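You operate a simulated robot arm through the tools that you are given. There is no shell and no other tool.

You run a simulated robot arm. Do the job below in one go: nothing can be reset, and whatever is moved stays where it is left.

JOB
Leak-test the valve in the block, then put it in Holds or Leaks as the gauge says.
Fine: clamp it for the test; pump into the green band only; vent before you free the clamp.
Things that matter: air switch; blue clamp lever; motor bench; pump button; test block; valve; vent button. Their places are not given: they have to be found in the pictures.

The check looks at the end state, three seconds after you hand in, the way a careful person would. Anything else that was tipped, shoved, dropped, spilled or broken makes it a failure.

ROBOT AND FRAMES
A 6-joint arm with a two-finger parallel gripper, fixed in place. Base frame: the origin is at the foot of the arm, x ahead of it, y to its left, z up; the work surface is at about z = 0. Units: cm, rad, N and s.
With the tool pointing down near the work surface it reaches from about 16 to 42 cm from the base axis. Its first joint turns from -1.152 to 1.152 rad. Payload 1.57 kg.
The TCP is the grasp point between the finger pads, 3 cm short of the fingertips. In the tool frame z runs along the fingers and y along their closing line. The gripper opens to 8 cm. The fingers are 1.7 cm wide and 1.2 cm thick; the gripper's body (4 by 8.2 cm) begins 8 cm behind the TCP.
Orientation is told as [roll, pitch, yaw] about the base's x, y, z axes, in that order, counted from this pose: with the fingers straight down and closing along the base's y, the tool's x points along the base's -x, its y along +y and its z along -z.

CONTROLS
- The arm moves only by the tool arm_command. Its argument "series" is a list of rows, each an object (a shift or turn left out is 0, a gripper value left out holds the last) with "linear": the shift along the tool's x, y, z in units of 50 mm (1.0 is 50 mm), a list of three; "rotation": the turn, a rotation vector about the tool's x, y, z in units of 5 degrees (1.0 is 5 degrees), a list of three; "claw": the closure, from 0 (fully open) to 1 (shut). In form: [{"linear": [dx, dy, dz], "rotation": [rx, ry, rz], "claw": claw}, ...]. A call has 1 to 20 rows; each row shifts and turns the commanded pose from where the row before left it, along the tool's axes as they then stand. A call with a number of a shift or a turn outside -1 to 1 is refused whole. Each row takes 0.2 s and may step no farther than 5 cm and 0.15 rad from the row before; otherwise, or with a gripper value out of range, the whole call is refused. A pose out of reach is approached as far as the arm can. The call stops where the force on the tool passes 40 N (or 10 N more than at its start, if that is more) or the arm is blocked; 0.2 s more then pass. Each finger travels about 15.3 cm/s and halts on what it meets, pressing with about 24 N; the grip force reading is that of the motor and also rises with nothing between the fingers. The clock runs only during rows and for 0.2 s after the last one: add rows that do not move to give the fingers time. The reply holds the time, the measured pose of the TCP, the force on the tool along the base axes, the opening and the grip force, in the units named above and with some noise, with the torque about the TCP (base axes, N m) and any sound that the robot's microphone picked up.
- Cameras (640 x 400 px; columns grow to the right, rows downward): "scene" is fixed at [5.87, -35.08, 40.3]; the picture's right is [0.64, -0.77, 0.00], its down [-0.58, -0.48, -0.65] and it looks along [0.50, 0.42, -0.76] (base axes); focal length 214 px, centre (320, 200). "wrist" rides on the gripper at [7.2, -0.7, -12.2] in the tool frame; the picture's right is [0.09, 1.00, 0.00], its down [-0.84, 0.08, -0.54] and it looks along [-0.54, 0.05, 0.84] (tool axes); focal length 238 px, centre (320, 200).
- grab_frame(camera): a new picture of that camera. The clock stands still meanwhile.
- probe_pixels(camera, pixels): for up to 12 pixels [column, row] of the newest picture of that camera ("zoom" is the newest enlarged one), the place [x, y, z] in the base frame of the surface seen there, good to about 0.2 cm. The clock stands still meanwhile.
- zoom(camera, box): a new picture of the part [left, top, right, bottom] of that camera's present view, enlarged. The clock stands still meanwhile.
- close_job(): hands the job in; it is judged then, once.

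Unless the task says otherwise, let go and move clear before handing in.

The tools are called after "Request:" as a command line: name --argument value ..., lists and objects as JSON in quotes. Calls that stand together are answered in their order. arm_command: Moves the arm, as the interface text tells. Its arguments: {"type":"object","properties":{"series":{"type":"array","items":{"type":"object","properties":{"linear":{"type":"array","items":{"type":"number"}},"rotation":{"type":"array","items":{"type":"number"}},"claw":{"type":"number"}}}}},"required":["series"]} The other tools are called the same way: grab_frame (camera) takes a picture; probe_pixels (camera, pixels) gives the place of the surface under pixels of a picture; zoom (camera, box) takes an enlarged picture of a part of a camera's view; close_job () hands the job in.

At the start:

```text
t: 0.0
tool_pos: [22.37, -16.99, 22.33]
tool_rot: [0.0, -0.004, 0.0]
wrist_force: [0.8, 0.5, -0.1]
moment: [0.01, 0.01, 0.03]
finger_gap: 8.01
grasp_force: 0.0
```

scene: 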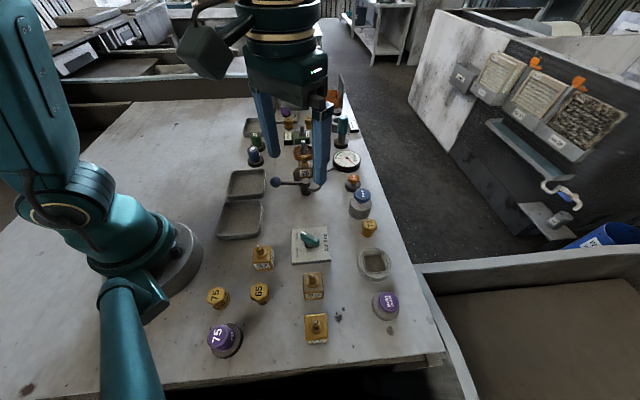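
wrist: 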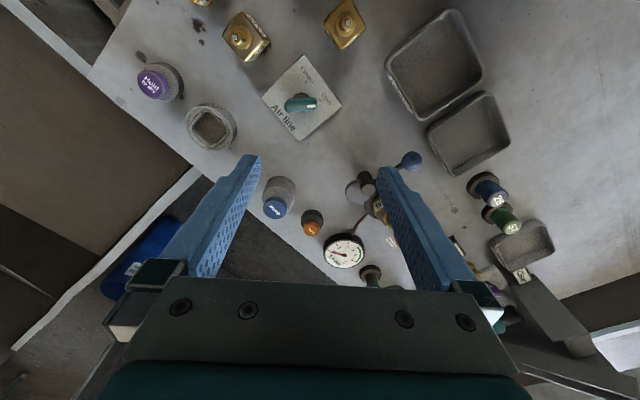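

The scene shows a bench with many parts: a gauge near (347,160), a white plate with a teal knob labelled "Air line" near (310,240), and a blue ball lever near (275,182). I'll zoom in to read the labels before moving.

Request:
zoom --camera "scene" --box '[230, 90, 390, 200]'

Request:
zoom --camera "scene" --box '[190, 180, 430, 360]'

Request:
zoom --camera "wrist" --box '[230, 130, 450, 290]'

Request:
zoom --camera "wrist" --box '[380, 120, 620, 300]'

```text
3.64 times, centred on (310, 145) of scene
```

zoom: 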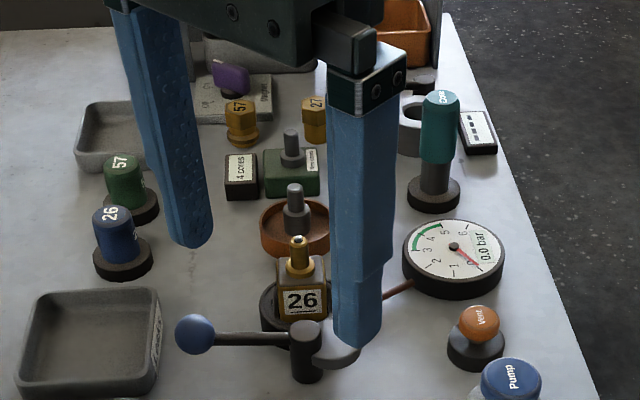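

```text
2.22 times, centred on (310, 270) of scene
```

zoom: 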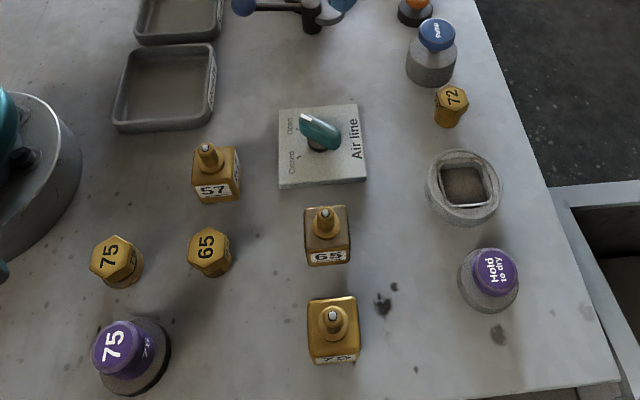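

```text
2.50 times, centred on (340, 210) of wrist
```

zoom: 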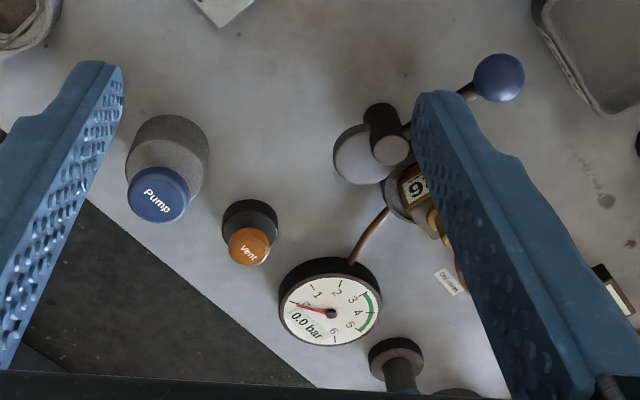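

```text
2.22 times, centred on (500, 210) of wrist
```

zoom: 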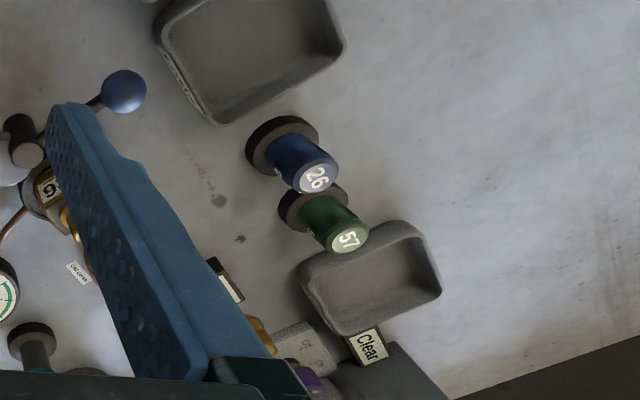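

The zooms show valve "26" in the test block at about (303,152), the clamp lever with the blue ball at (275,182), Pump at (361,196), Vent at (352,182) and the air line knob at (310,240). I'll probe these places and the trays next.

Request:
probe_pixels --camera "scene" --pixels '[[276, 183], [361, 195], [353, 178], [310, 239], [310, 258], [346, 158], [247, 182], [240, 218], [306, 183], [304, 155], [322, 185], [374, 262]]'

Request:
grab_frame --camera "wrist"

Request:
grab_frame --camera "scene"

```text
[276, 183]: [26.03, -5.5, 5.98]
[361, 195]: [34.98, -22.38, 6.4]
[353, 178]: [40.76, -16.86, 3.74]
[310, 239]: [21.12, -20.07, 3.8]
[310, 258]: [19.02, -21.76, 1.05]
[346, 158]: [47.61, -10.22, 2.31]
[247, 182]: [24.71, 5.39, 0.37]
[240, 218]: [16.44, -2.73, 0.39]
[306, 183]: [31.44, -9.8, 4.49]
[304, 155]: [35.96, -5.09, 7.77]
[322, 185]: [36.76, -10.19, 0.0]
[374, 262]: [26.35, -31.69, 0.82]
```

```text
taken
```

wrist: 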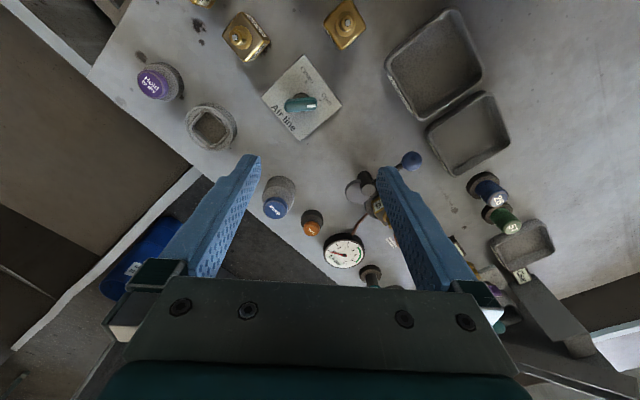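

```text
taken
```

scene: 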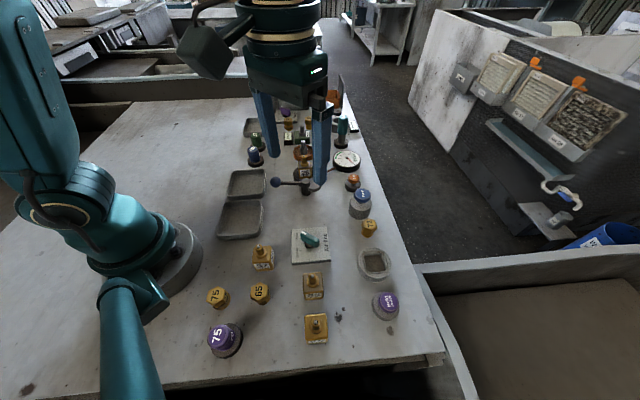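

The gripper hides part of the test area in the scene view around (300,130). I'll lift it and swing left so both cameras see the block.

Request:
arm_command --series '[{"linear": [0, 0, -0.5]}, {"linear": [0, 0.9, 0]}, {"linear": [0, 0.9, 0]}, {"linear": [0, 0.9, 0]}, {"linear": [0, 0.9, 0]}, {"linear": [0, 0.9, 0]}, {"linear": [0, 0.9, 0]}]'

Request:
grab_frame --camera "scene"

Request:
grab_frame --camera "wrist"

```text
t: 1.6
tool_pos: [22.14, 10.04, 24.89]
tool_rot: [0.001, -0.003, 0.0]
wrist_force: [-0.2, -0.9, -0.2]
moment: [0.03, -0.01, 0.0]
finger_gap: 7.97
grasp_force: 0.1
```

```text
taken
```

scene: 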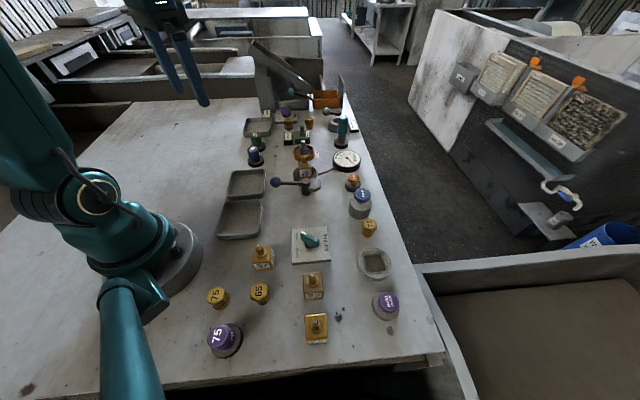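

```text
taken
```

wrist: 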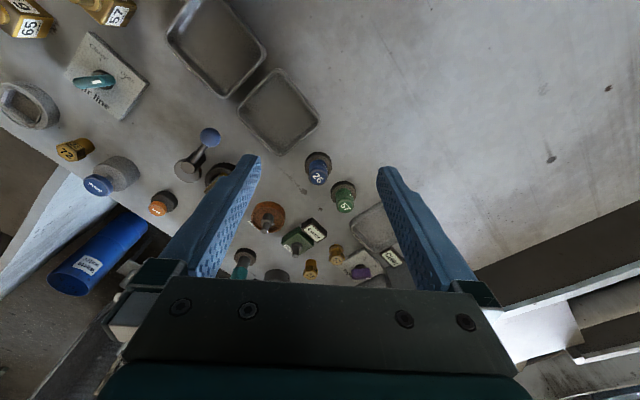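

The block is now in clear view of the scene camera at about (300,165). I'll zoom in on the test block, the far end of the bench and the trays.

Request:
zoom --camera "scene" --box '[260, 140, 340, 205]'

Request:
zoom --camera "scene" --box '[235, 80, 365, 165]'

Request:
zoom --camera "scene" --box '[205, 155, 285, 245]'

Request:
zoom --camera "scene" --box '[320, 140, 390, 225]'

Request:
zoom --camera "scene" --box '[280, 215, 345, 275]'

Request:
zoom --camera "wrist" --box '[140, 0, 340, 160]'

```text
6.15 times, centred on (300, 172) of scene
```

zoom: 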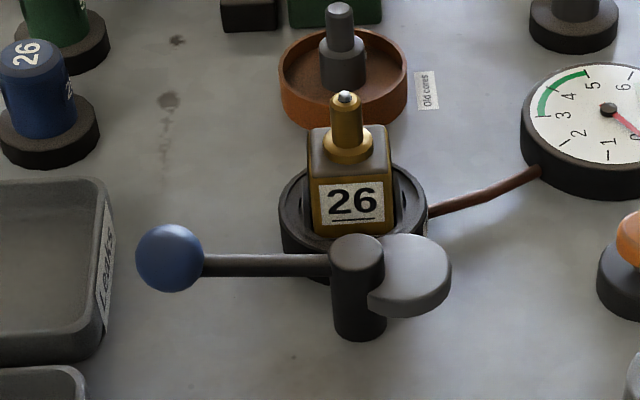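

```text
4.71 times, centred on (300, 122) of scene
```

zoom: 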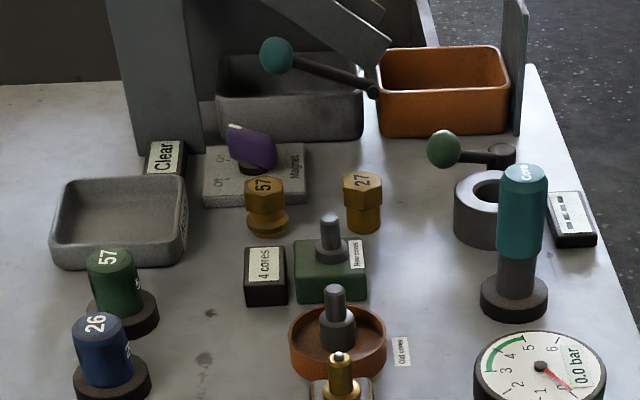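

```text
4.44 times, centred on (245, 200) of scene
```

zoom: 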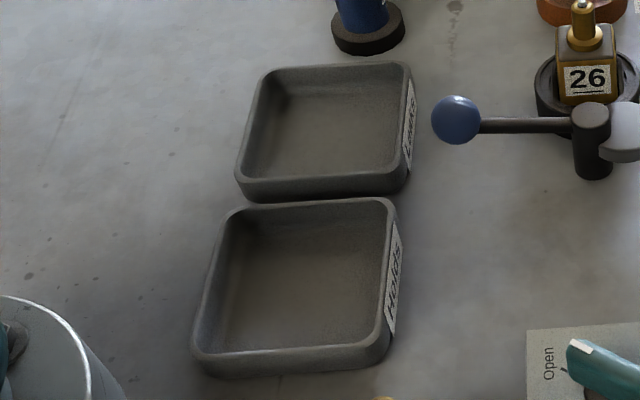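

```text
4.71 times, centred on (355, 182) of scene
```

zoom: 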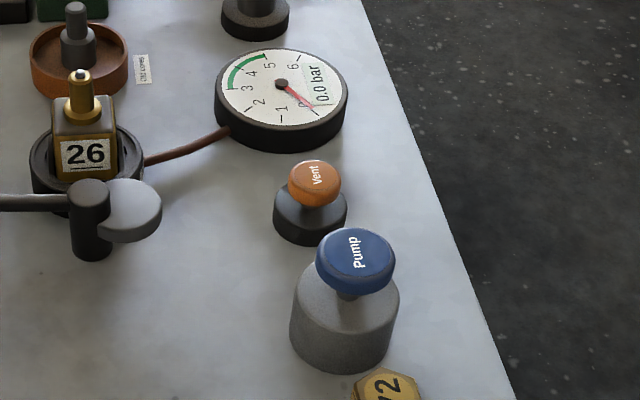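

```text
6.67 times, centred on (312, 245) of scene
```

zoom: 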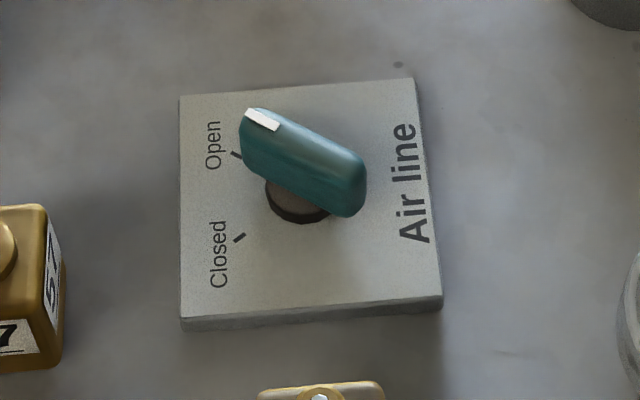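

```text
2.50 times, centred on (240, 80) of wrist
```

zoom: 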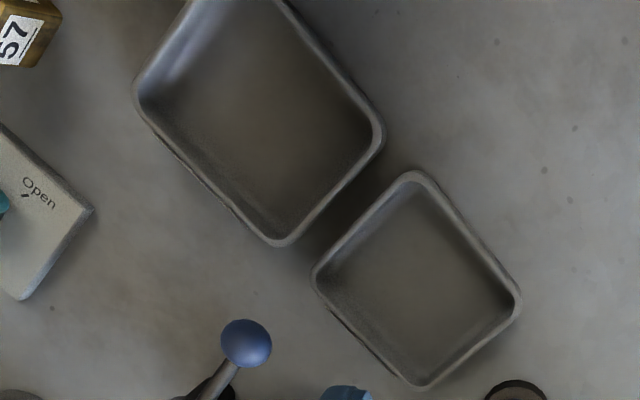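

The knob's white tip points at the Open tick, the gauge reads 0.0 bar, and the grey clamp pad is swung away from valve 26. I'll probe the clamp, valve and block from a fresh zoom.

Request:
zoom --camera "scene" --box '[260, 140, 340, 205]'

Request:
probe_pixels --camera "zoom" --pixels '[[168, 245], [265, 262], [357, 248], [358, 325], [420, 260], [445, 290], [347, 98], [347, 150], [347, 200], [320, 160], [385, 150], [348, 232]]'

Request:
probe_pixels --camera "zoom" --pixels '[[310, 130], [385, 127], [395, 230], [316, 237], [290, 195], [420, 200], [408, 170], [150, 240], [185, 230], [165, 280], [210, 262], [320, 262]]'

```text
6.15 times, centred on (300, 172) of scene
```

zoom: 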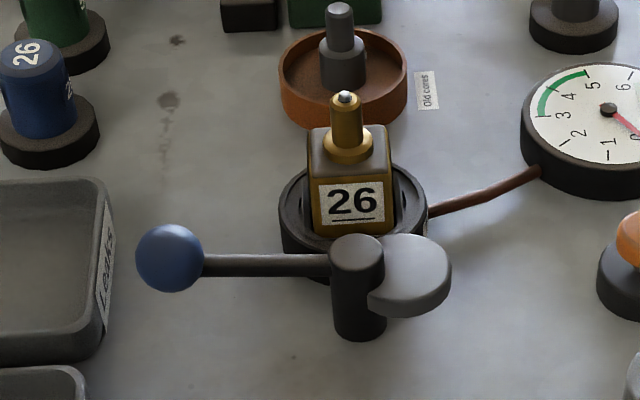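

```text
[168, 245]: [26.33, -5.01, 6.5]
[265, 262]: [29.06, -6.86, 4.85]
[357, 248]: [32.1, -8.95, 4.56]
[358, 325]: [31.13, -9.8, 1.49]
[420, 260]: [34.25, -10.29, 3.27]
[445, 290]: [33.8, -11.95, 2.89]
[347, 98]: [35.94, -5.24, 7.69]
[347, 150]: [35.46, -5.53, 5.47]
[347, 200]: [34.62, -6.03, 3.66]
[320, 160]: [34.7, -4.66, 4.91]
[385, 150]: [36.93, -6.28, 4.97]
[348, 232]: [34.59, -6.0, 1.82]
```

```text
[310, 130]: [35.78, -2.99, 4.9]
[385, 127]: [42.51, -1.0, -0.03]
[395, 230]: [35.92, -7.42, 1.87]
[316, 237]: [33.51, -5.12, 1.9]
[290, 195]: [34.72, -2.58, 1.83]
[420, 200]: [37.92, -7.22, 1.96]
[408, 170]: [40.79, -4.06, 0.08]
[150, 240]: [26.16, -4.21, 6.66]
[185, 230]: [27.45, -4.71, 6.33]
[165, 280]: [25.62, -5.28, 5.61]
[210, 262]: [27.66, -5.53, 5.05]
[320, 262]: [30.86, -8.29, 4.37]
```

The clamp post stands at about (31.5,-9.2), the ball at about (26.3,-4.8,5.9), and the valve axis is at about (35.9,-5.2). I'll locate the Vent and Pump buttons, the gauge and the trays more precisely.

Request:
zoom --camera "scene" --box '[325, 165, 385, 225]'

Request:
probe_pixels --camera "zoom" --pixels '[[320, 110], [270, 90], [260, 60], [305, 85], [315, 175], [370, 185], [330, 200], [320, 260], [385, 330], [295, 320], [345, 205], [320, 150]]'

Request:
zoom --camera "scene" --box '[205, 155, 285, 245]'

Request:
probe_pixels --camera "zoom" --pixels '[[265, 72], [400, 66], [242, 180], [405, 175], [320, 130], [232, 207], [388, 202], [200, 350], [380, 350], [300, 280], [408, 100], [394, 260]]'

```text
6.67 times, centred on (355, 195) of scene
```

zoom: 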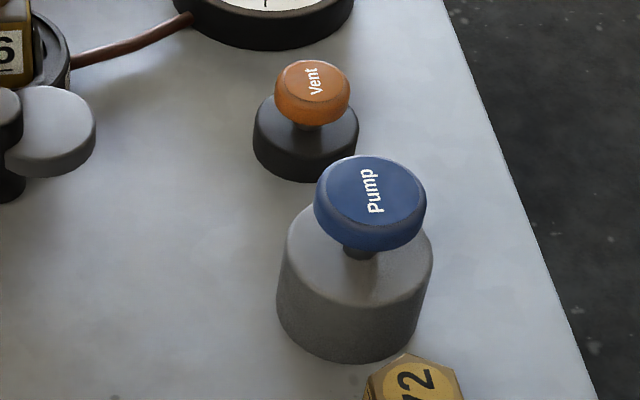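

```text
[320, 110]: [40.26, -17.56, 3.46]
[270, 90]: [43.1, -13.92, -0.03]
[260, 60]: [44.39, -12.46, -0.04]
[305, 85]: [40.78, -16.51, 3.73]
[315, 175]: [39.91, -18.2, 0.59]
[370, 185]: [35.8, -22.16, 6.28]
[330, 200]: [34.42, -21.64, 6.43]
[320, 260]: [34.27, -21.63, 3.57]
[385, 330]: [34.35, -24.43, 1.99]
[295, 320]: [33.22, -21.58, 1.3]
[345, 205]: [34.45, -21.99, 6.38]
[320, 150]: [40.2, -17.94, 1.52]
```

```text
4.44 times, centred on (245, 200) of scene
```

zoom: 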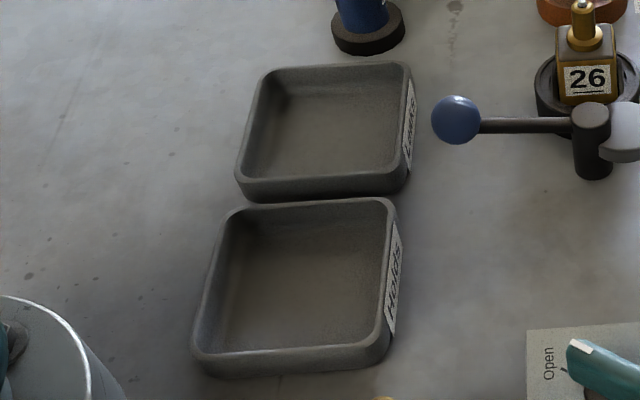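

```text
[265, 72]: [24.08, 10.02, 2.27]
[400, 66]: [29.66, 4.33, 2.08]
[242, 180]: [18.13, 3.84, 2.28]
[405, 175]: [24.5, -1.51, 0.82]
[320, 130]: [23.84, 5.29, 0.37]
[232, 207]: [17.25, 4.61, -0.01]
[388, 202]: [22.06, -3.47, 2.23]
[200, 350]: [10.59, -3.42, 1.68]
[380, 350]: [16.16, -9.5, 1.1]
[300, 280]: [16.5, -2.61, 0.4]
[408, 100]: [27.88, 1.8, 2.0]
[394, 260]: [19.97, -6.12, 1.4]
```

Vent sits at about (41,-17,3.7), which is near the edge of reach, and Pump at about (35.5,-22.2,6.4). Leaks is the far tray and Holds the near one. I'll shut the fingers and lower them on the +y side of the blue ball, ready to swing the lever counter-clockwise.

Request:
arm_command --series '[{"linear": [-0.304, -0.73, 0], "claw": 1}, {"linear": [-0.304, -0.73, 0]}, {"linear": [-0.304, -0.73, 0]}, {"linear": [0, 0, 0.85]}, {"linear": [0, 0, 0.85]}, {"linear": [0, 0, 0.85]}, {"linear": [0, 0, 0.6]}, {"linear": [0, 0, 0.39]}]'

Request:
grab_frame --camera "scene"

Request:
zoom --camera "scene" --box '[220, 120, 340, 215]'

```text
t: 3.4
tool_pos: [27.15, -0.93, 6.84]
tool_rot: [-0.001, -0.006, -0.001]
wrist_force: [0.3, 0.1, -0.2]
moment: [0.04, 0.04, 0.03]
finger_gap: 0.02
grasp_force: 21.7
```

```text
taken
```

scene: 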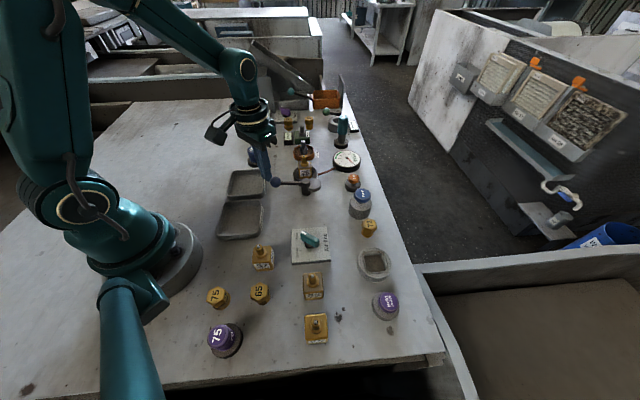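

```text
4.21 times, centred on (280, 168) of scene
```

zoom: 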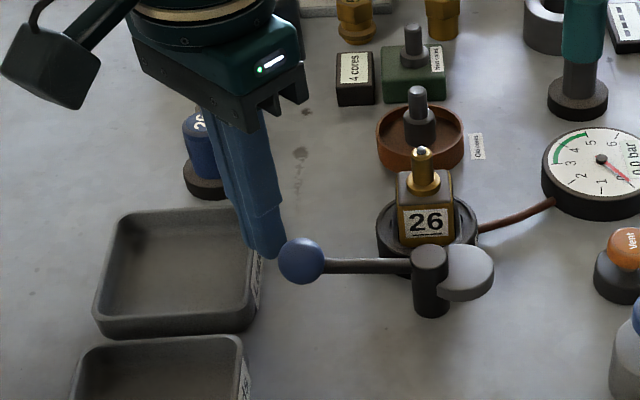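

The closed fingers are at (27.2,-0.9,6.8), just on the +y side of the ball, and nothing is touched. I'll push the ball along the first part of its arc in small steps.

Request:
arm_command --series '[{"linear": [0.045, -0.1, 0]}, {"linear": [0.045, -0.1, 0]}, {"linear": [0.09, -0.125, 0]}, {"linear": [0.09, -0.125, 0]}, {"linear": [0.07, -0.17, 0]}, {"linear": [0.07, -0.17, 0]}, {"linear": [0.025, -0.185, 0]}, {"linear": [0.025, -0.185, 0]}]'

Request:
zoom --camera "scene" --box '[220, 120, 340, 215]'

```text
t: 5.2
tool_pos: [24.67, -6.85, 7.0]
tool_rot: [-0.002, -0.004, -0.001]
wrist_force: [-0.1, 0.6, 0.4]
moment: [0.03, -0.01, -0.02]
finger_gap: 0.0
grasp_force: 20.8
```

```text
4.21 times, centred on (280, 168) of scene
```

zoom: 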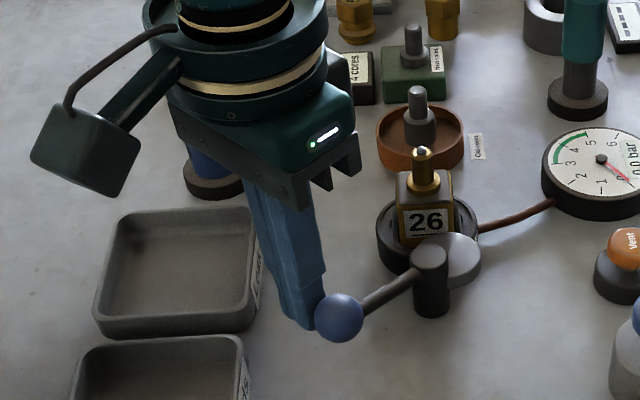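

The lever swings freely with the ball now near (336,317) in the zoom, and the pad is moving towards the valve. I'll keep going along the arc.

Request:
arm_command --series '[{"linear": [-0.043, -0.17, 0]}, {"linear": [-0.043, -0.17, 0]}, {"linear": [-0.07, -0.17, 0]}, {"linear": [-0.07, -0.17, 0]}, {"linear": [-0.05, -0.07, 0]}]'

Request:
zoom --camera "scene" --box '[240, 120, 360, 215]'

```text
t: 6.4
tool_pos: [26.01, -10.5, 7.24]
tool_rot: [0.002, -0.002, 0.001]
wrist_force: [0.0, 0.3, 1.4]
moment: [0.01, 0.01, -0.02]
finger_gap: 0.0
grasp_force: 21.3
```

```text
4.21 times, centred on (300, 168) of scene
```

zoom: 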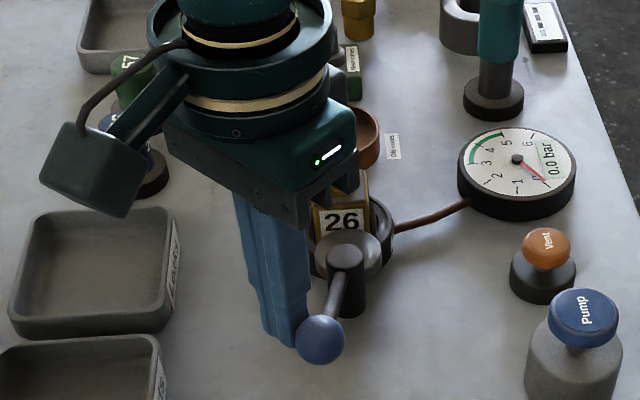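

The pad is now almost in front of valve 26 in the zoom. I'll push the rest of the way in finer steps and watch the force.

Request:
arm_command --series '[{"linear": [-0.06, -0.08, 0]}, {"linear": [-0.06, -0.08, 0]}, {"linear": [-0.06, -0.08, 0]}, {"linear": [-0.06, -0.07, 0]}]'

Request:
zoom --camera "scene" --box '[240, 120, 360, 215]'

```text
t: 7.2
tool_pos: [26.63, -11.19, 7.07]
tool_rot: [0.013, 0.009, -0.004]
wrist_force: [-1.1, 7.8, 3.9]
moment: [0.08, 0.07, -0.01]
finger_gap: 0.02
grasp_force: 21.3
stopped in row 4: the force on the tool passed its limit at 50 N (the readings are from after the stop); the commanded pose is now the measured one
```

```text
4.21 times, centred on (300, 168) of scene
```

zoom: 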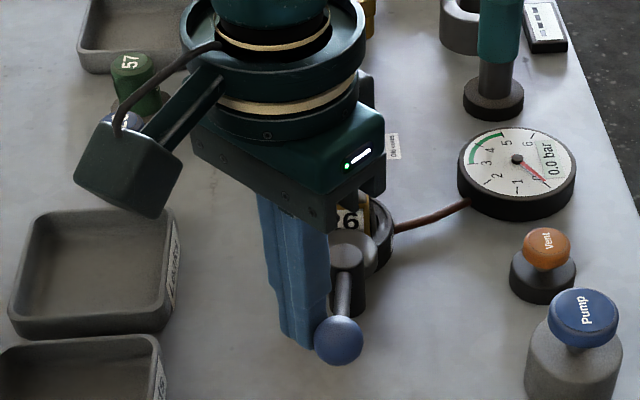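

The force rose to 50 N with the lever at its end stop, so the cam is against the valve. I'll back off in +y, rise, and check that the lever stays put.

Request:
arm_command --series '[{"linear": [0.1, 0.15, 0]}, {"linear": [0.1, 0.15, 0]}, {"linear": [0, 0, -0.8]}, {"linear": [0, 0, -0.9]}, {"linear": [0.5, 0, -0.6]}, {"linear": [0.7, 0.6, 0]}]'

Request:
zoom --camera "scene" --box '[240, 120, 360, 215]'

Request:
grab_frame --camera "wrist"

```text
t: 8.6
tool_pos: [20.11, -6.73, 18.37]
tool_rot: [0.011, 0.007, -0.002]
wrist_force: [0.1, 0.5, 0.0]
moment: [0.02, -0.02, 0.0]
finger_gap: 0.01
grasp_force: 21.1
```

```text
4.21 times, centred on (300, 168) of scene
```

zoom: 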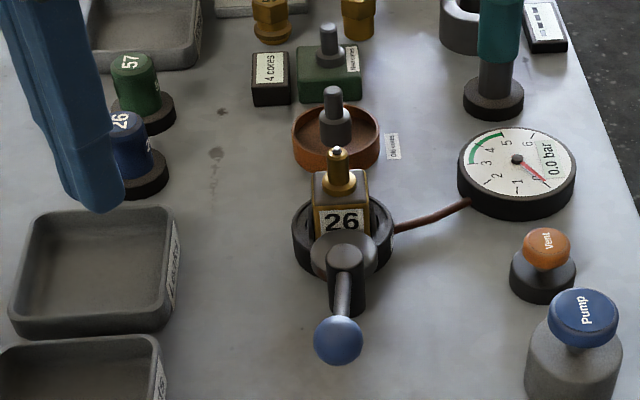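

```text
taken
```

wrist: 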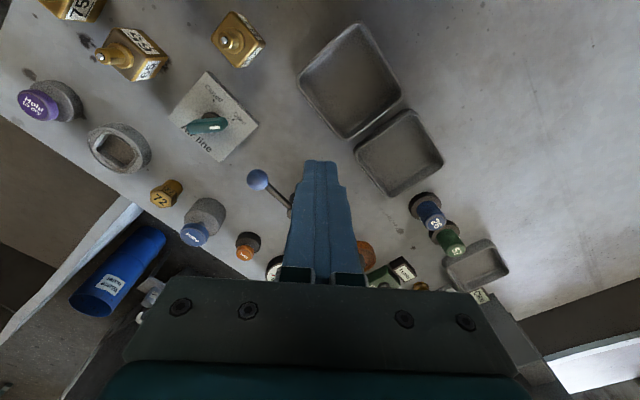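

The lever stayed put after I backed off, with the ball at (338,340) in the zoom and the pad in front of the valve. I'll look closer to confirm contact, and probe the pump and vent caps.

Request:
zoom --camera "scene" --box '[280, 145, 330, 205]'

Request:
probe_pixels --camera "zoom" --pixels '[[325, 360], [330, 270], [320, 225], [280, 245], [380, 245], [320, 260]]'

Request:
zoom --camera "scene" --box '[325, 165, 385, 225]'

Request:
probe_pixels --camera "zoom" --pixels '[[320, 195], [420, 190], [372, 160], [365, 220], [370, 190], [345, 80], [280, 85], [312, 63], [318, 98], [312, 80], [340, 100], [430, 250]]'

```text
6.67 times, centred on (305, 175) of scene
```

zoom: 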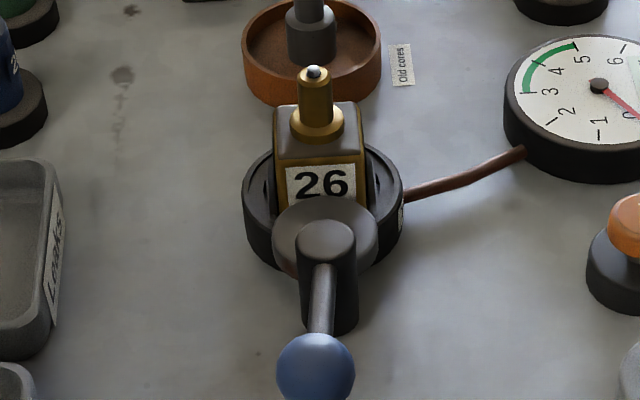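

```text
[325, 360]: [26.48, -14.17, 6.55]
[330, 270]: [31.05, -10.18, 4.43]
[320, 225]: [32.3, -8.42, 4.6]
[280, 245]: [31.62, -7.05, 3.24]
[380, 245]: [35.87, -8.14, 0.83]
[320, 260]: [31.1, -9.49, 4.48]
```

```text
6.67 times, centred on (355, 195) of scene
```

zoom: 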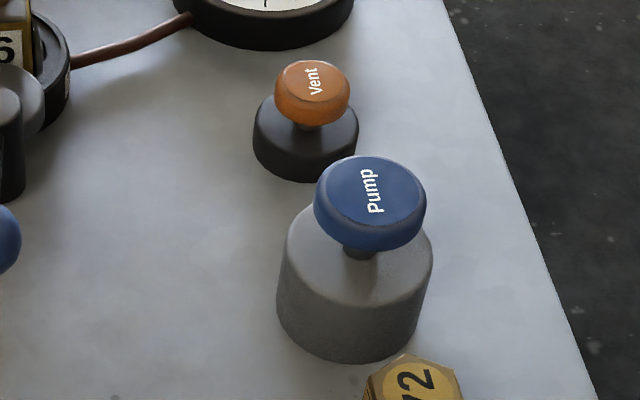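

```text
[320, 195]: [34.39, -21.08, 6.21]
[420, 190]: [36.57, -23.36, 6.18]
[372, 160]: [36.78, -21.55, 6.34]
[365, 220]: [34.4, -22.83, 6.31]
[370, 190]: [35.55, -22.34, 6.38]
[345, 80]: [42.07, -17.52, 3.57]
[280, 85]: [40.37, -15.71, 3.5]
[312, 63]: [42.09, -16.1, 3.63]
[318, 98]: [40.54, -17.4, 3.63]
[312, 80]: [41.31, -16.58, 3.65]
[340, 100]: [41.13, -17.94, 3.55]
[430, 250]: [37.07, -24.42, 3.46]
```

The cam pad is pressed against the face of valve 26. The pump cap centre is (35.5,-22.3,6.4) and the vent cap centre is (41.3,-16.8,3.6). I'll move the closed fingers above the pump cap and check reach.

Request:
arm_command --series '[{"linear": [-0.51, -0.517, 0]}, {"linear": [-0.51, -0.517, 0]}, {"linear": [-0.51, -0.517, 0]}, {"linear": [-0.51, -0.517, 0]}, {"linear": [-0.51, -0.517, 0]}, {"linear": [-0.51, -0.517, 0]}, {"linear": [0, 0, 0.8]}, {"linear": [0, 0, 0]}]'

Request:
grab_frame --camera "scene"

Request:
grab_frame --camera "wrist"

```text
t: 10.4
tool_pos: [32.44, -20.22, 13.45]
tool_rot: [0.011, 0.006, 0.0]
wrist_force: [-0.5, -0.6, 1.1]
moment: [0.05, -0.04, -0.01]
finger_gap: 0.0
grasp_force: 21.1
out of reach, approached as far as the arm can: row 5, 6
```

```text
taken
```

scene: 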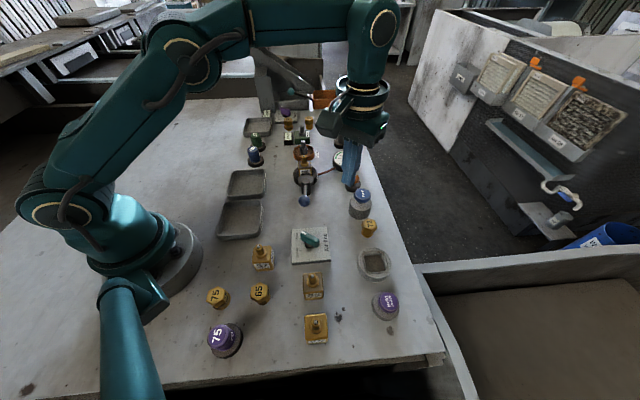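

```text
taken
```

wrist: 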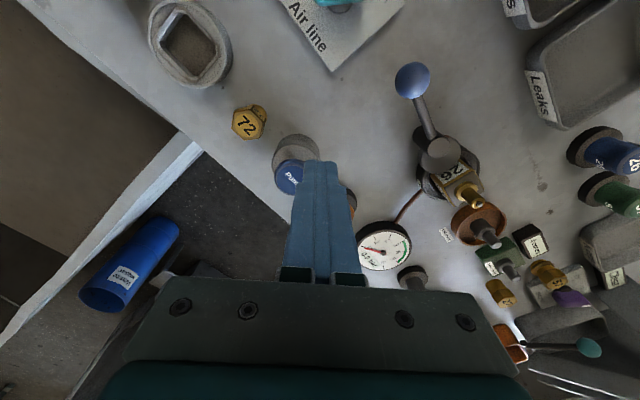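

Reach stopped the tool at (32.4,-20.2), so a vertical tool is too short for the buttons. I'll tilt the fingers 25 degrees outward along the arm's radial direction to gain reach.

Request:
arm_command --series '[{"rotation": [0.53, -0.848, 0]}, {"rotation": [0.53, -0.848, 0]}, {"rotation": [0.53, -0.848, 0]}, {"rotation": [0.53, -0.848, 0]}, {"rotation": [0.53, -0.848, 0]}, {"linear": [0, 0, 0]}]'

Request:
grab_frame --camera "scene"

```text
t: 11.8
tool_pos: [32.36, -20.2, 13.71]
tool_rot: [-0.232, -0.363, 0.039]
wrist_force: [0.0, 0.6, -0.4]
moment: [-0.04, 0.01, -0.02]
finger_gap: 0.0
grasp_force: 21.4
```

```text
taken
```

scene: 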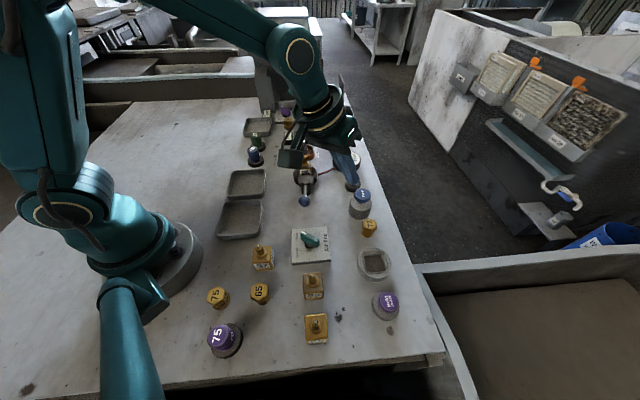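

The tilt is in at 25 degrees with the TCP unmoved. I'll move out over the pump cap, stopping about 1.5 cm above it.

Request:
arm_command --series '[{"linear": [-0.128, -0.094, 0.372]}, {"linear": [-0.128, -0.094, 0.372]}, {"linear": [0, 0, 0]}]'

Request:
zoom --camera "scene" --box '[300, 130, 400, 225]'

Request:
grab_frame --camera "wrist"

```text
t: 12.6
tool_pos: [34.85, -21.79, 10.72]
tool_rot: [-0.231, -0.36, 0.04]
wrist_force: [0.3, -0.5, 0.3]
moment: [0.03, -0.02, -0.03]
finger_gap: 0.0
grasp_force: 21.3
```

```text
4.21 times, centred on (350, 178) of scene
```

zoom: 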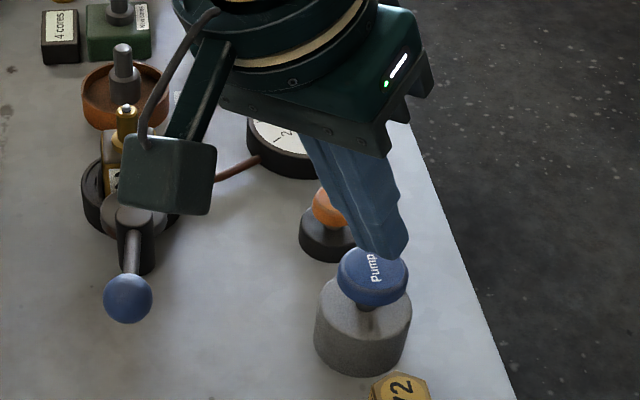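

```text
taken
```

wrist: 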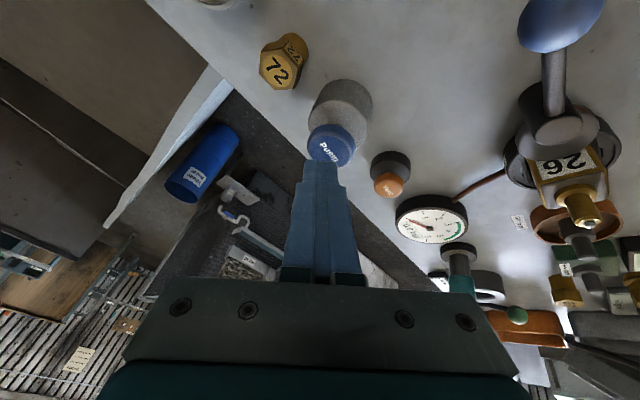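

The fingertips hover about 1 cm over the pump cap, and the wrist view shows the gauge clearly at (430,222). I'll give one short press and lift straight off.

Request:
arm_command --series '[{"linear": [0.0716, 0.0448, 0.1812]}, {"linear": [0.043, 0.0269, 0.1087]}, {"linear": [-0.0573, -0.0358, -0.145]}]'

Request:
zoom --camera "wrist" --box '[290, 90, 490, 250]'

```text
t: 13.4
tool_pos: [34.67, -21.93, 10.11]
tool_rot: [-0.233, -0.36, 0.037]
wrist_force: [0.3, 1.2, -0.1]
moment: [0.02, -0.01, -0.02]
finger_gap: 0.0
grasp_force: 21.7
```

```text
2.50 times, centred on (390, 170) of wrist
```

zoom: 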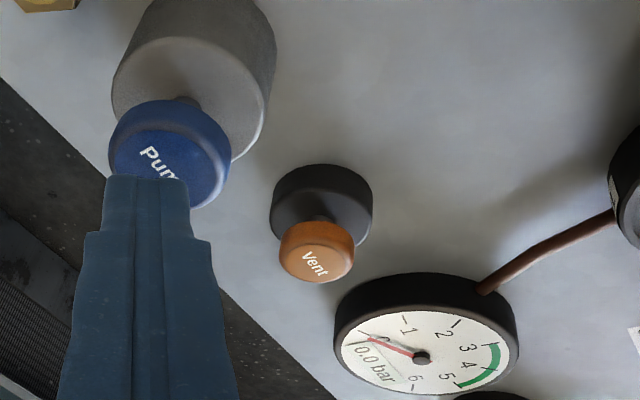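

The gauge still reads 0.0 bar with no sound, so that press was too shallow. I'll press about half a centimetre deeper and lift off.

Request:
arm_command --series '[{"linear": [0.043, 0.0269, 0.1087]}, {"linear": [0.0358, 0.0224, 0.0906]}, {"linear": [0.0215, 0.0134, 0.0544]}, {"linear": [-0.0716, -0.0448, -0.1812]}]'

Request:
zoom --camera "wrist" --box '[290, 90, 490, 250]'

```text
t: 14.4
tool_pos: [34.62, -21.81, 9.73]
tool_rot: [-0.231, -0.357, 0.039]
wrist_force: [-1.0, 1.2, -0.3]
moment: [0.02, 0.02, -0.01]
finger_gap: 0.0
grasp_force: 21.3
```

```text
2.50 times, centred on (390, 170) of wrist
```

zoom: 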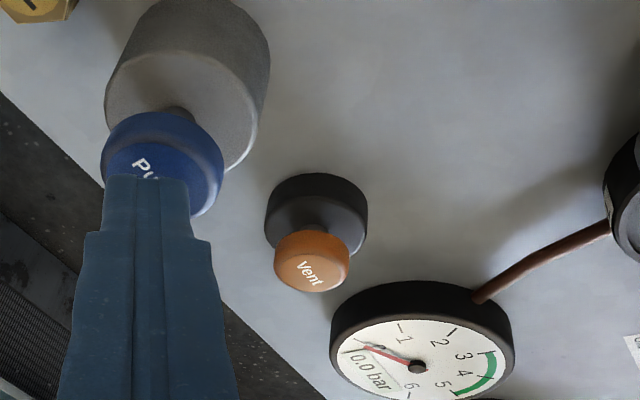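

The gauge still reads 0.0 bar. I'll press down again and stop there, to read the force and see how far the cap has gone in.

Request:
arm_command --series '[{"linear": [0.043, 0.0269, 0.1087]}, {"linear": [0.0286, 0.0179, 0.0725]}]'

Request:
zoom --camera "wrist" --box '[290, 90, 490, 250]'

Request:
zoom --camera "scene" --box '[300, 130, 400, 225]'

```text
t: 15.0
tool_pos: [34.82, -21.68, 8.86]
tool_rot: [-0.232, -0.36, 0.04]
wrist_force: [-0.5, -1.0, 3.3]
moment: [-0.02, 0.04, -0.01]
finger_gap: 0.0
grasp_force: 21.8
```

```text
2.50 times, centred on (390, 170) of wrist
```

zoom: 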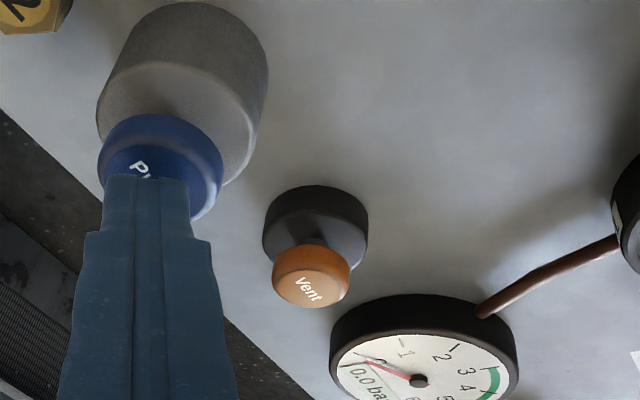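

```text
4.21 times, centred on (350, 178) of scene
```

zoom: 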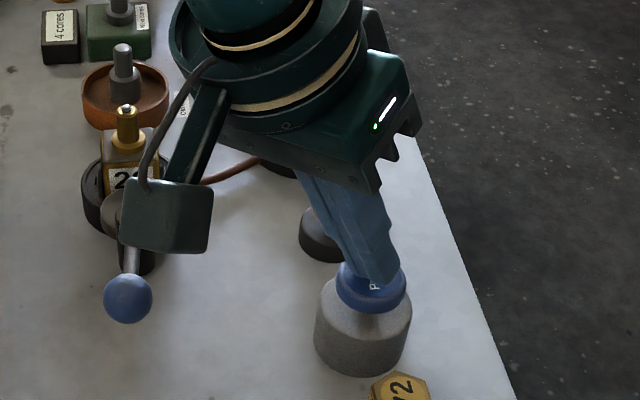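

The cap is pressing back with only 3.3 N at TCP z 8.9, so it has more travel. I'll push a little further and read again.

Request:
arm_command --series '[{"linear": [0.0286, 0.0179, 0.0725]}]'

Request:
zoom --camera "wrist" --box '[290, 100, 490, 260]'

```text
t: 15.4
tool_pos: [34.79, -21.99, 8.48]
tool_rot: [-0.23, -0.362, 0.039]
wrist_force: [0.1, 3.7, 5.5]
moment: [0.14, -0.02, 0.02]
finger_gap: 0.0
grasp_force: 21.3
heard: click
```

```text
2.50 times, centred on (390, 180) of wrist
```

zoom: 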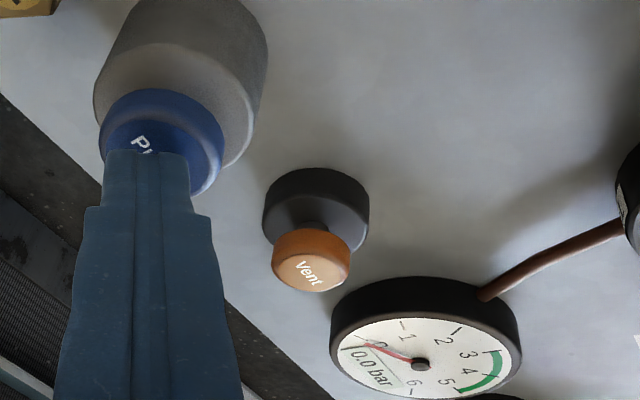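

A click was heard at TCP z 8.5, and the gauge still reads 0.0 bar. I'll hold for one short row to see if it rises while pressed.

Request:
arm_command --series '[{"linear": [0, 0, 0]}]'

Request:
zoom --camera "wrist" --box '[290, 100, 490, 260]'

```text
t: 15.8
tool_pos: [34.78, -21.8, 8.4]
tool_rot: [-0.232, -0.36, 0.039]
wrist_force: [0.7, 1.2, 5.1]
moment: [0.09, -0.06, 0.0]
finger_gap: 0.01
grasp_force: 21.9
```

```text
2.50 times, centred on (390, 180) of wrist
```

zoom: 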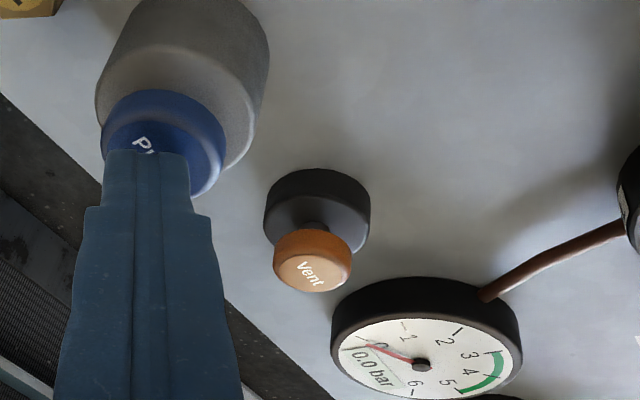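

Still 0.0 bar after holding. I'll lift off and see whether the gauge changes on release.

Request:
arm_command --series '[{"linear": [-0.0716, -0.0448, -0.1812]}, {"linear": [-0.05, -0.031, -0.127]}, {"linear": [0, 0, 0]}]'

Request:
zoom --camera "wrist" --box '[290, 90, 490, 250]'

Request:
zoom --camera "scene" --box '[280, 215, 345, 275]'

Request:
zoom --camera "scene" --box '[260, 140, 340, 215]'

```text
t: 16.6
tool_pos: [34.79, -21.99, 10.29]
tool_rot: [-0.231, -0.36, 0.04]
wrist_force: [0.9, 1.1, 0.0]
moment: [0.0, 0.01, 0.02]
finger_gap: 0.0
grasp_force: 21.3
```

```text
2.50 times, centred on (390, 170) of wrist
```

zoom: 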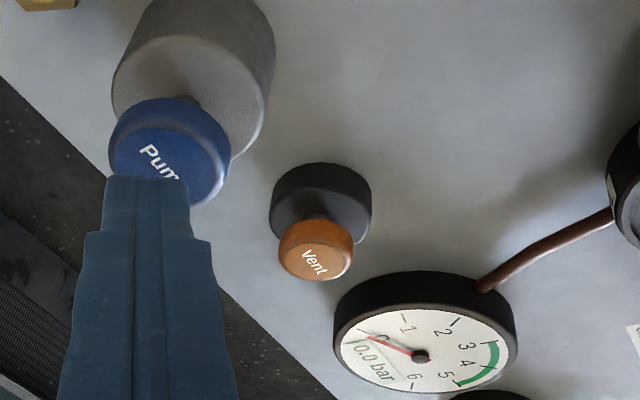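

```text
6.67 times, centred on (312, 245) of scene
```

zoom: 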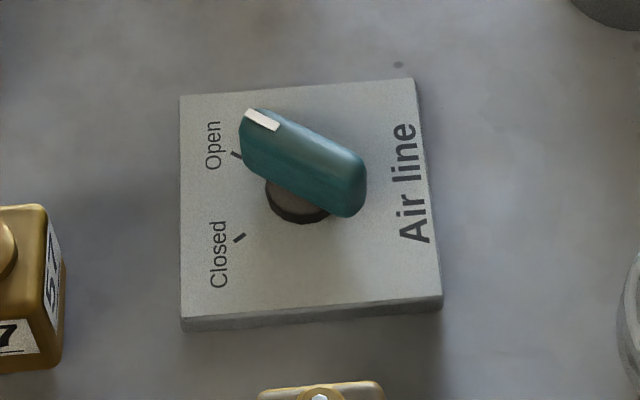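

```text
5.33 times, centred on (300, 178) of scene
```

zoom: 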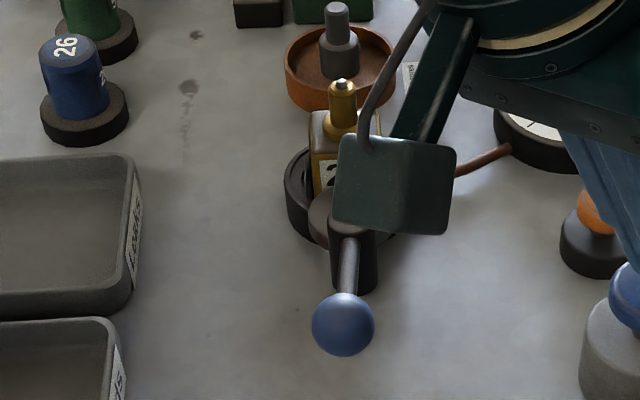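

The cap sprang back and the gauge still shows 0.0 bar. The air knob still points to Open and the clamp looks unchanged. I'll try a second, slightly deeper stroke and read the gauge while it is down.

Request:
arm_command --series '[{"linear": [0.0501, 0.0314, 0.1268]}, {"linear": [0.0501, 0.0314, 0.1268]}, {"linear": [0.0465, 0.0291, 0.1178]}, {"linear": [0, 0, 0]}]'

Request:
zoom --camera "wrist" --box '[290, 100, 490, 260]'

```text
t: 17.6
tool_pos: [34.77, -21.85, 8.2]
tool_rot: [-0.232, -0.36, 0.039]
wrist_force: [1.4, -0.2, 6.6]
moment: [-0.01, -0.07, -0.01]
finger_gap: 0.0
grasp_force: 21.4
heard: click
```

```text
2.50 times, centred on (390, 180) of wrist
```

zoom: 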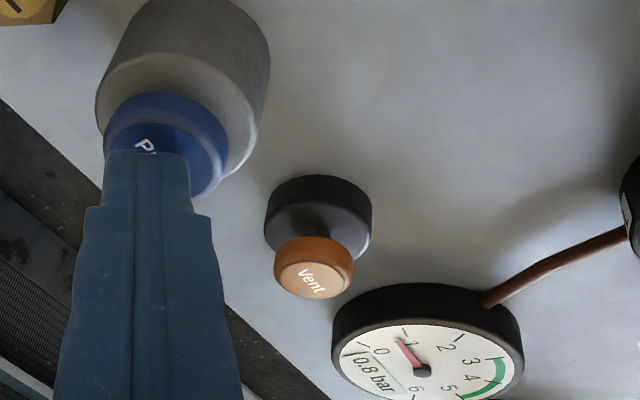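

The gauge now reads 0.8 bar after a click. I'll release the cap and look again, to learn whether it rises per stroke or while held.

Request:
arm_command --series '[{"linear": [-0.0716, -0.0448, -0.1812]}, {"linear": [-0.0716, -0.0448, -0.1812]}]'

Request:
zoom --camera "wrist" --box '[290, 90, 490, 250]'

```text
t: 18.2
tool_pos: [34.58, -21.78, 10.2]
tool_rot: [-0.23, -0.358, 0.038]
wrist_force: [-0.4, 0.0, 0.0]
moment: [-0.01, 0.0, -0.03]
finger_gap: 0.0
grasp_force: 21.1
```

```text
2.50 times, centred on (390, 170) of wrist
```

zoom: 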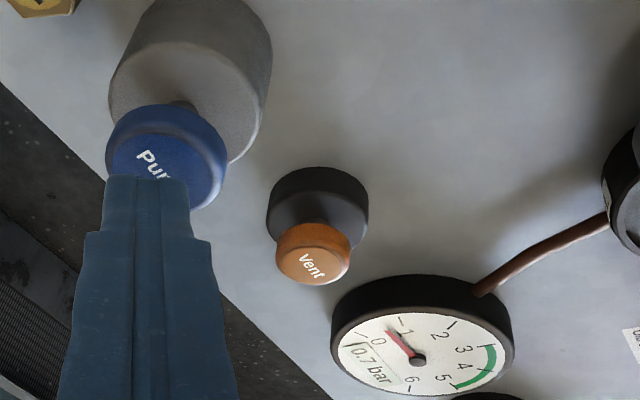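

The gauge reads 0.7 bar after release, so pressure comes per stroke and may be dropping slightly. I'll wait one second and read again.

Request:
arm_command --series '[{"linear": [0, 0, 0]}, {"linear": [0, 0, 0]}, {"linear": [0, 0, 0]}, {"linear": [0, 0, 0]}]'

Request:
zoom --camera "wrist" --box '[350, 170, 480, 260]'

```text
t: 19.2
tool_pos: [34.56, -21.83, 10.09]
tool_rot: [-0.23, -0.36, 0.04]
wrist_force: [-0.5, 0.1, -0.6]
moment: [0.0, 0.0, -0.01]
finger_gap: 0.01
grasp_force: 20.6
```

```text
4.44 times, centred on (415, 215) of wrist
```

zoom: 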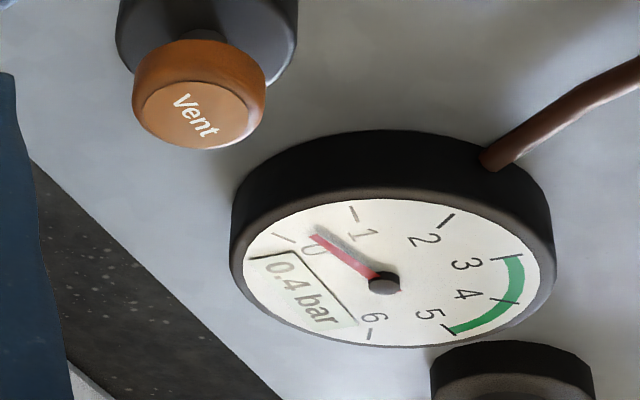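

The gauge has fallen to 0.4 bar in a second, so it is losing air, but the test belongs in the green band of about 3 to 5. I'll give two quick full strokes and read again.

Request:
arm_command --series '[{"linear": [0.0716, 0.0448, 0.1812]}, {"linear": [0.0752, 0.047, 0.1903]}, {"linear": [0, 0, 0]}, {"linear": [-0.0931, -0.0582, -0.2356]}, {"linear": [0.0931, 0.0582, 0.2356]}, {"linear": [0, 0, 0]}, {"linear": [-0.0931, -0.0582, -0.2356]}]'

Request:
zoom --camera "wrist" --box '[350, 170, 480, 260]'

```text
t: 20.8
tool_pos: [34.66, -21.86, 9.28]
tool_rot: [-0.23, -0.359, 0.04]
wrist_force: [-0.4, -1.1, 1.4]
moment: [-0.06, 0.01, 0.03]
finger_gap: 0.0
grasp_force: 21.3
heard: click, click
```

```text
4.44 times, centred on (415, 215) of wrist
```

zoom: 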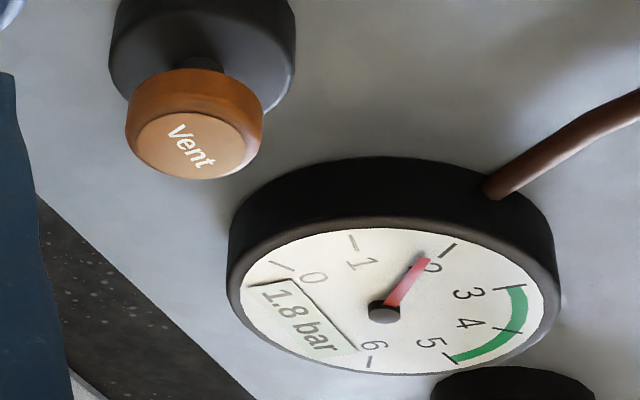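

Two strokes brought the gauge to 1.8 bar. Two more should land just inside the green band at about 3.3, so I'll do those and read.

Request:
arm_command --series '[{"linear": [0.0931, 0.0582, 0.2356]}, {"linear": [0, 0, 0]}, {"linear": [-0.0931, -0.0582, -0.2356]}, {"linear": [0.0931, 0.0582, 0.2356]}, {"linear": [0, 0, 0]}, {"linear": [-0.0931, -0.0582, -0.2356]}]'

Request:
zoom --camera "wrist" --box '[350, 170, 480, 260]'

```text
t: 22.2
tool_pos: [34.79, -21.91, 9.21]
tool_rot: [-0.23, -0.357, 0.038]
wrist_force: [-0.8, -0.9, 2.4]
moment: [0.01, 0.04, -0.01]
finger_gap: 0.01
grasp_force: 21.5
heard: click, click
```

```text
4.44 times, centred on (415, 215) of wrist
```

zoom: 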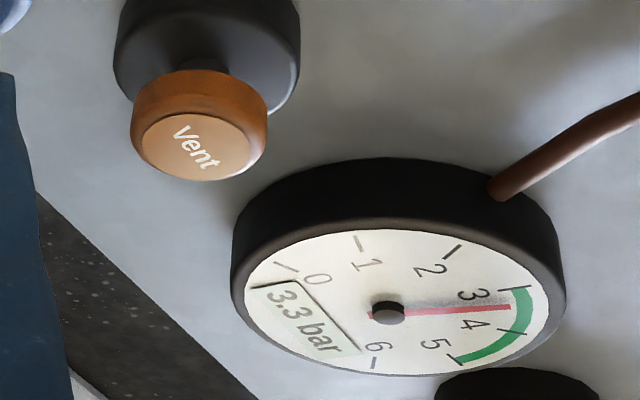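

The gauge reads 3.3 bar, inside the green band, after four good strokes. I'll stop pumping and watch for a second.

Request:
arm_command --series '[{"linear": [-0.0358, -0.0224, -0.0906]}, {"linear": [0, 0, 0]}, {"linear": [0, 0, 0]}, {"linear": [0, 0, 0]}]'

Request:
zoom --camera "wrist" --box '[350, 170, 480, 260]'

```text
t: 23.2
tool_pos: [34.76, -22.02, 9.82]
tool_rot: [-0.232, -0.36, 0.037]
wrist_force: [-0.8, 0.0, -0.4]
moment: [0.02, -0.01, 0.01]
finger_gap: 0.0
grasp_force: 21.1
```

```text
4.44 times, centred on (415, 215) of wrist
```

zoom: 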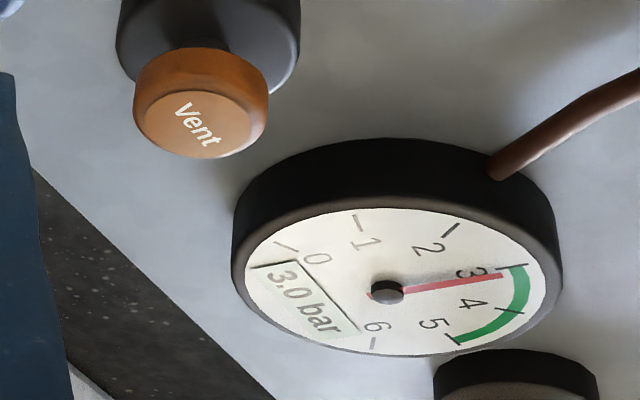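

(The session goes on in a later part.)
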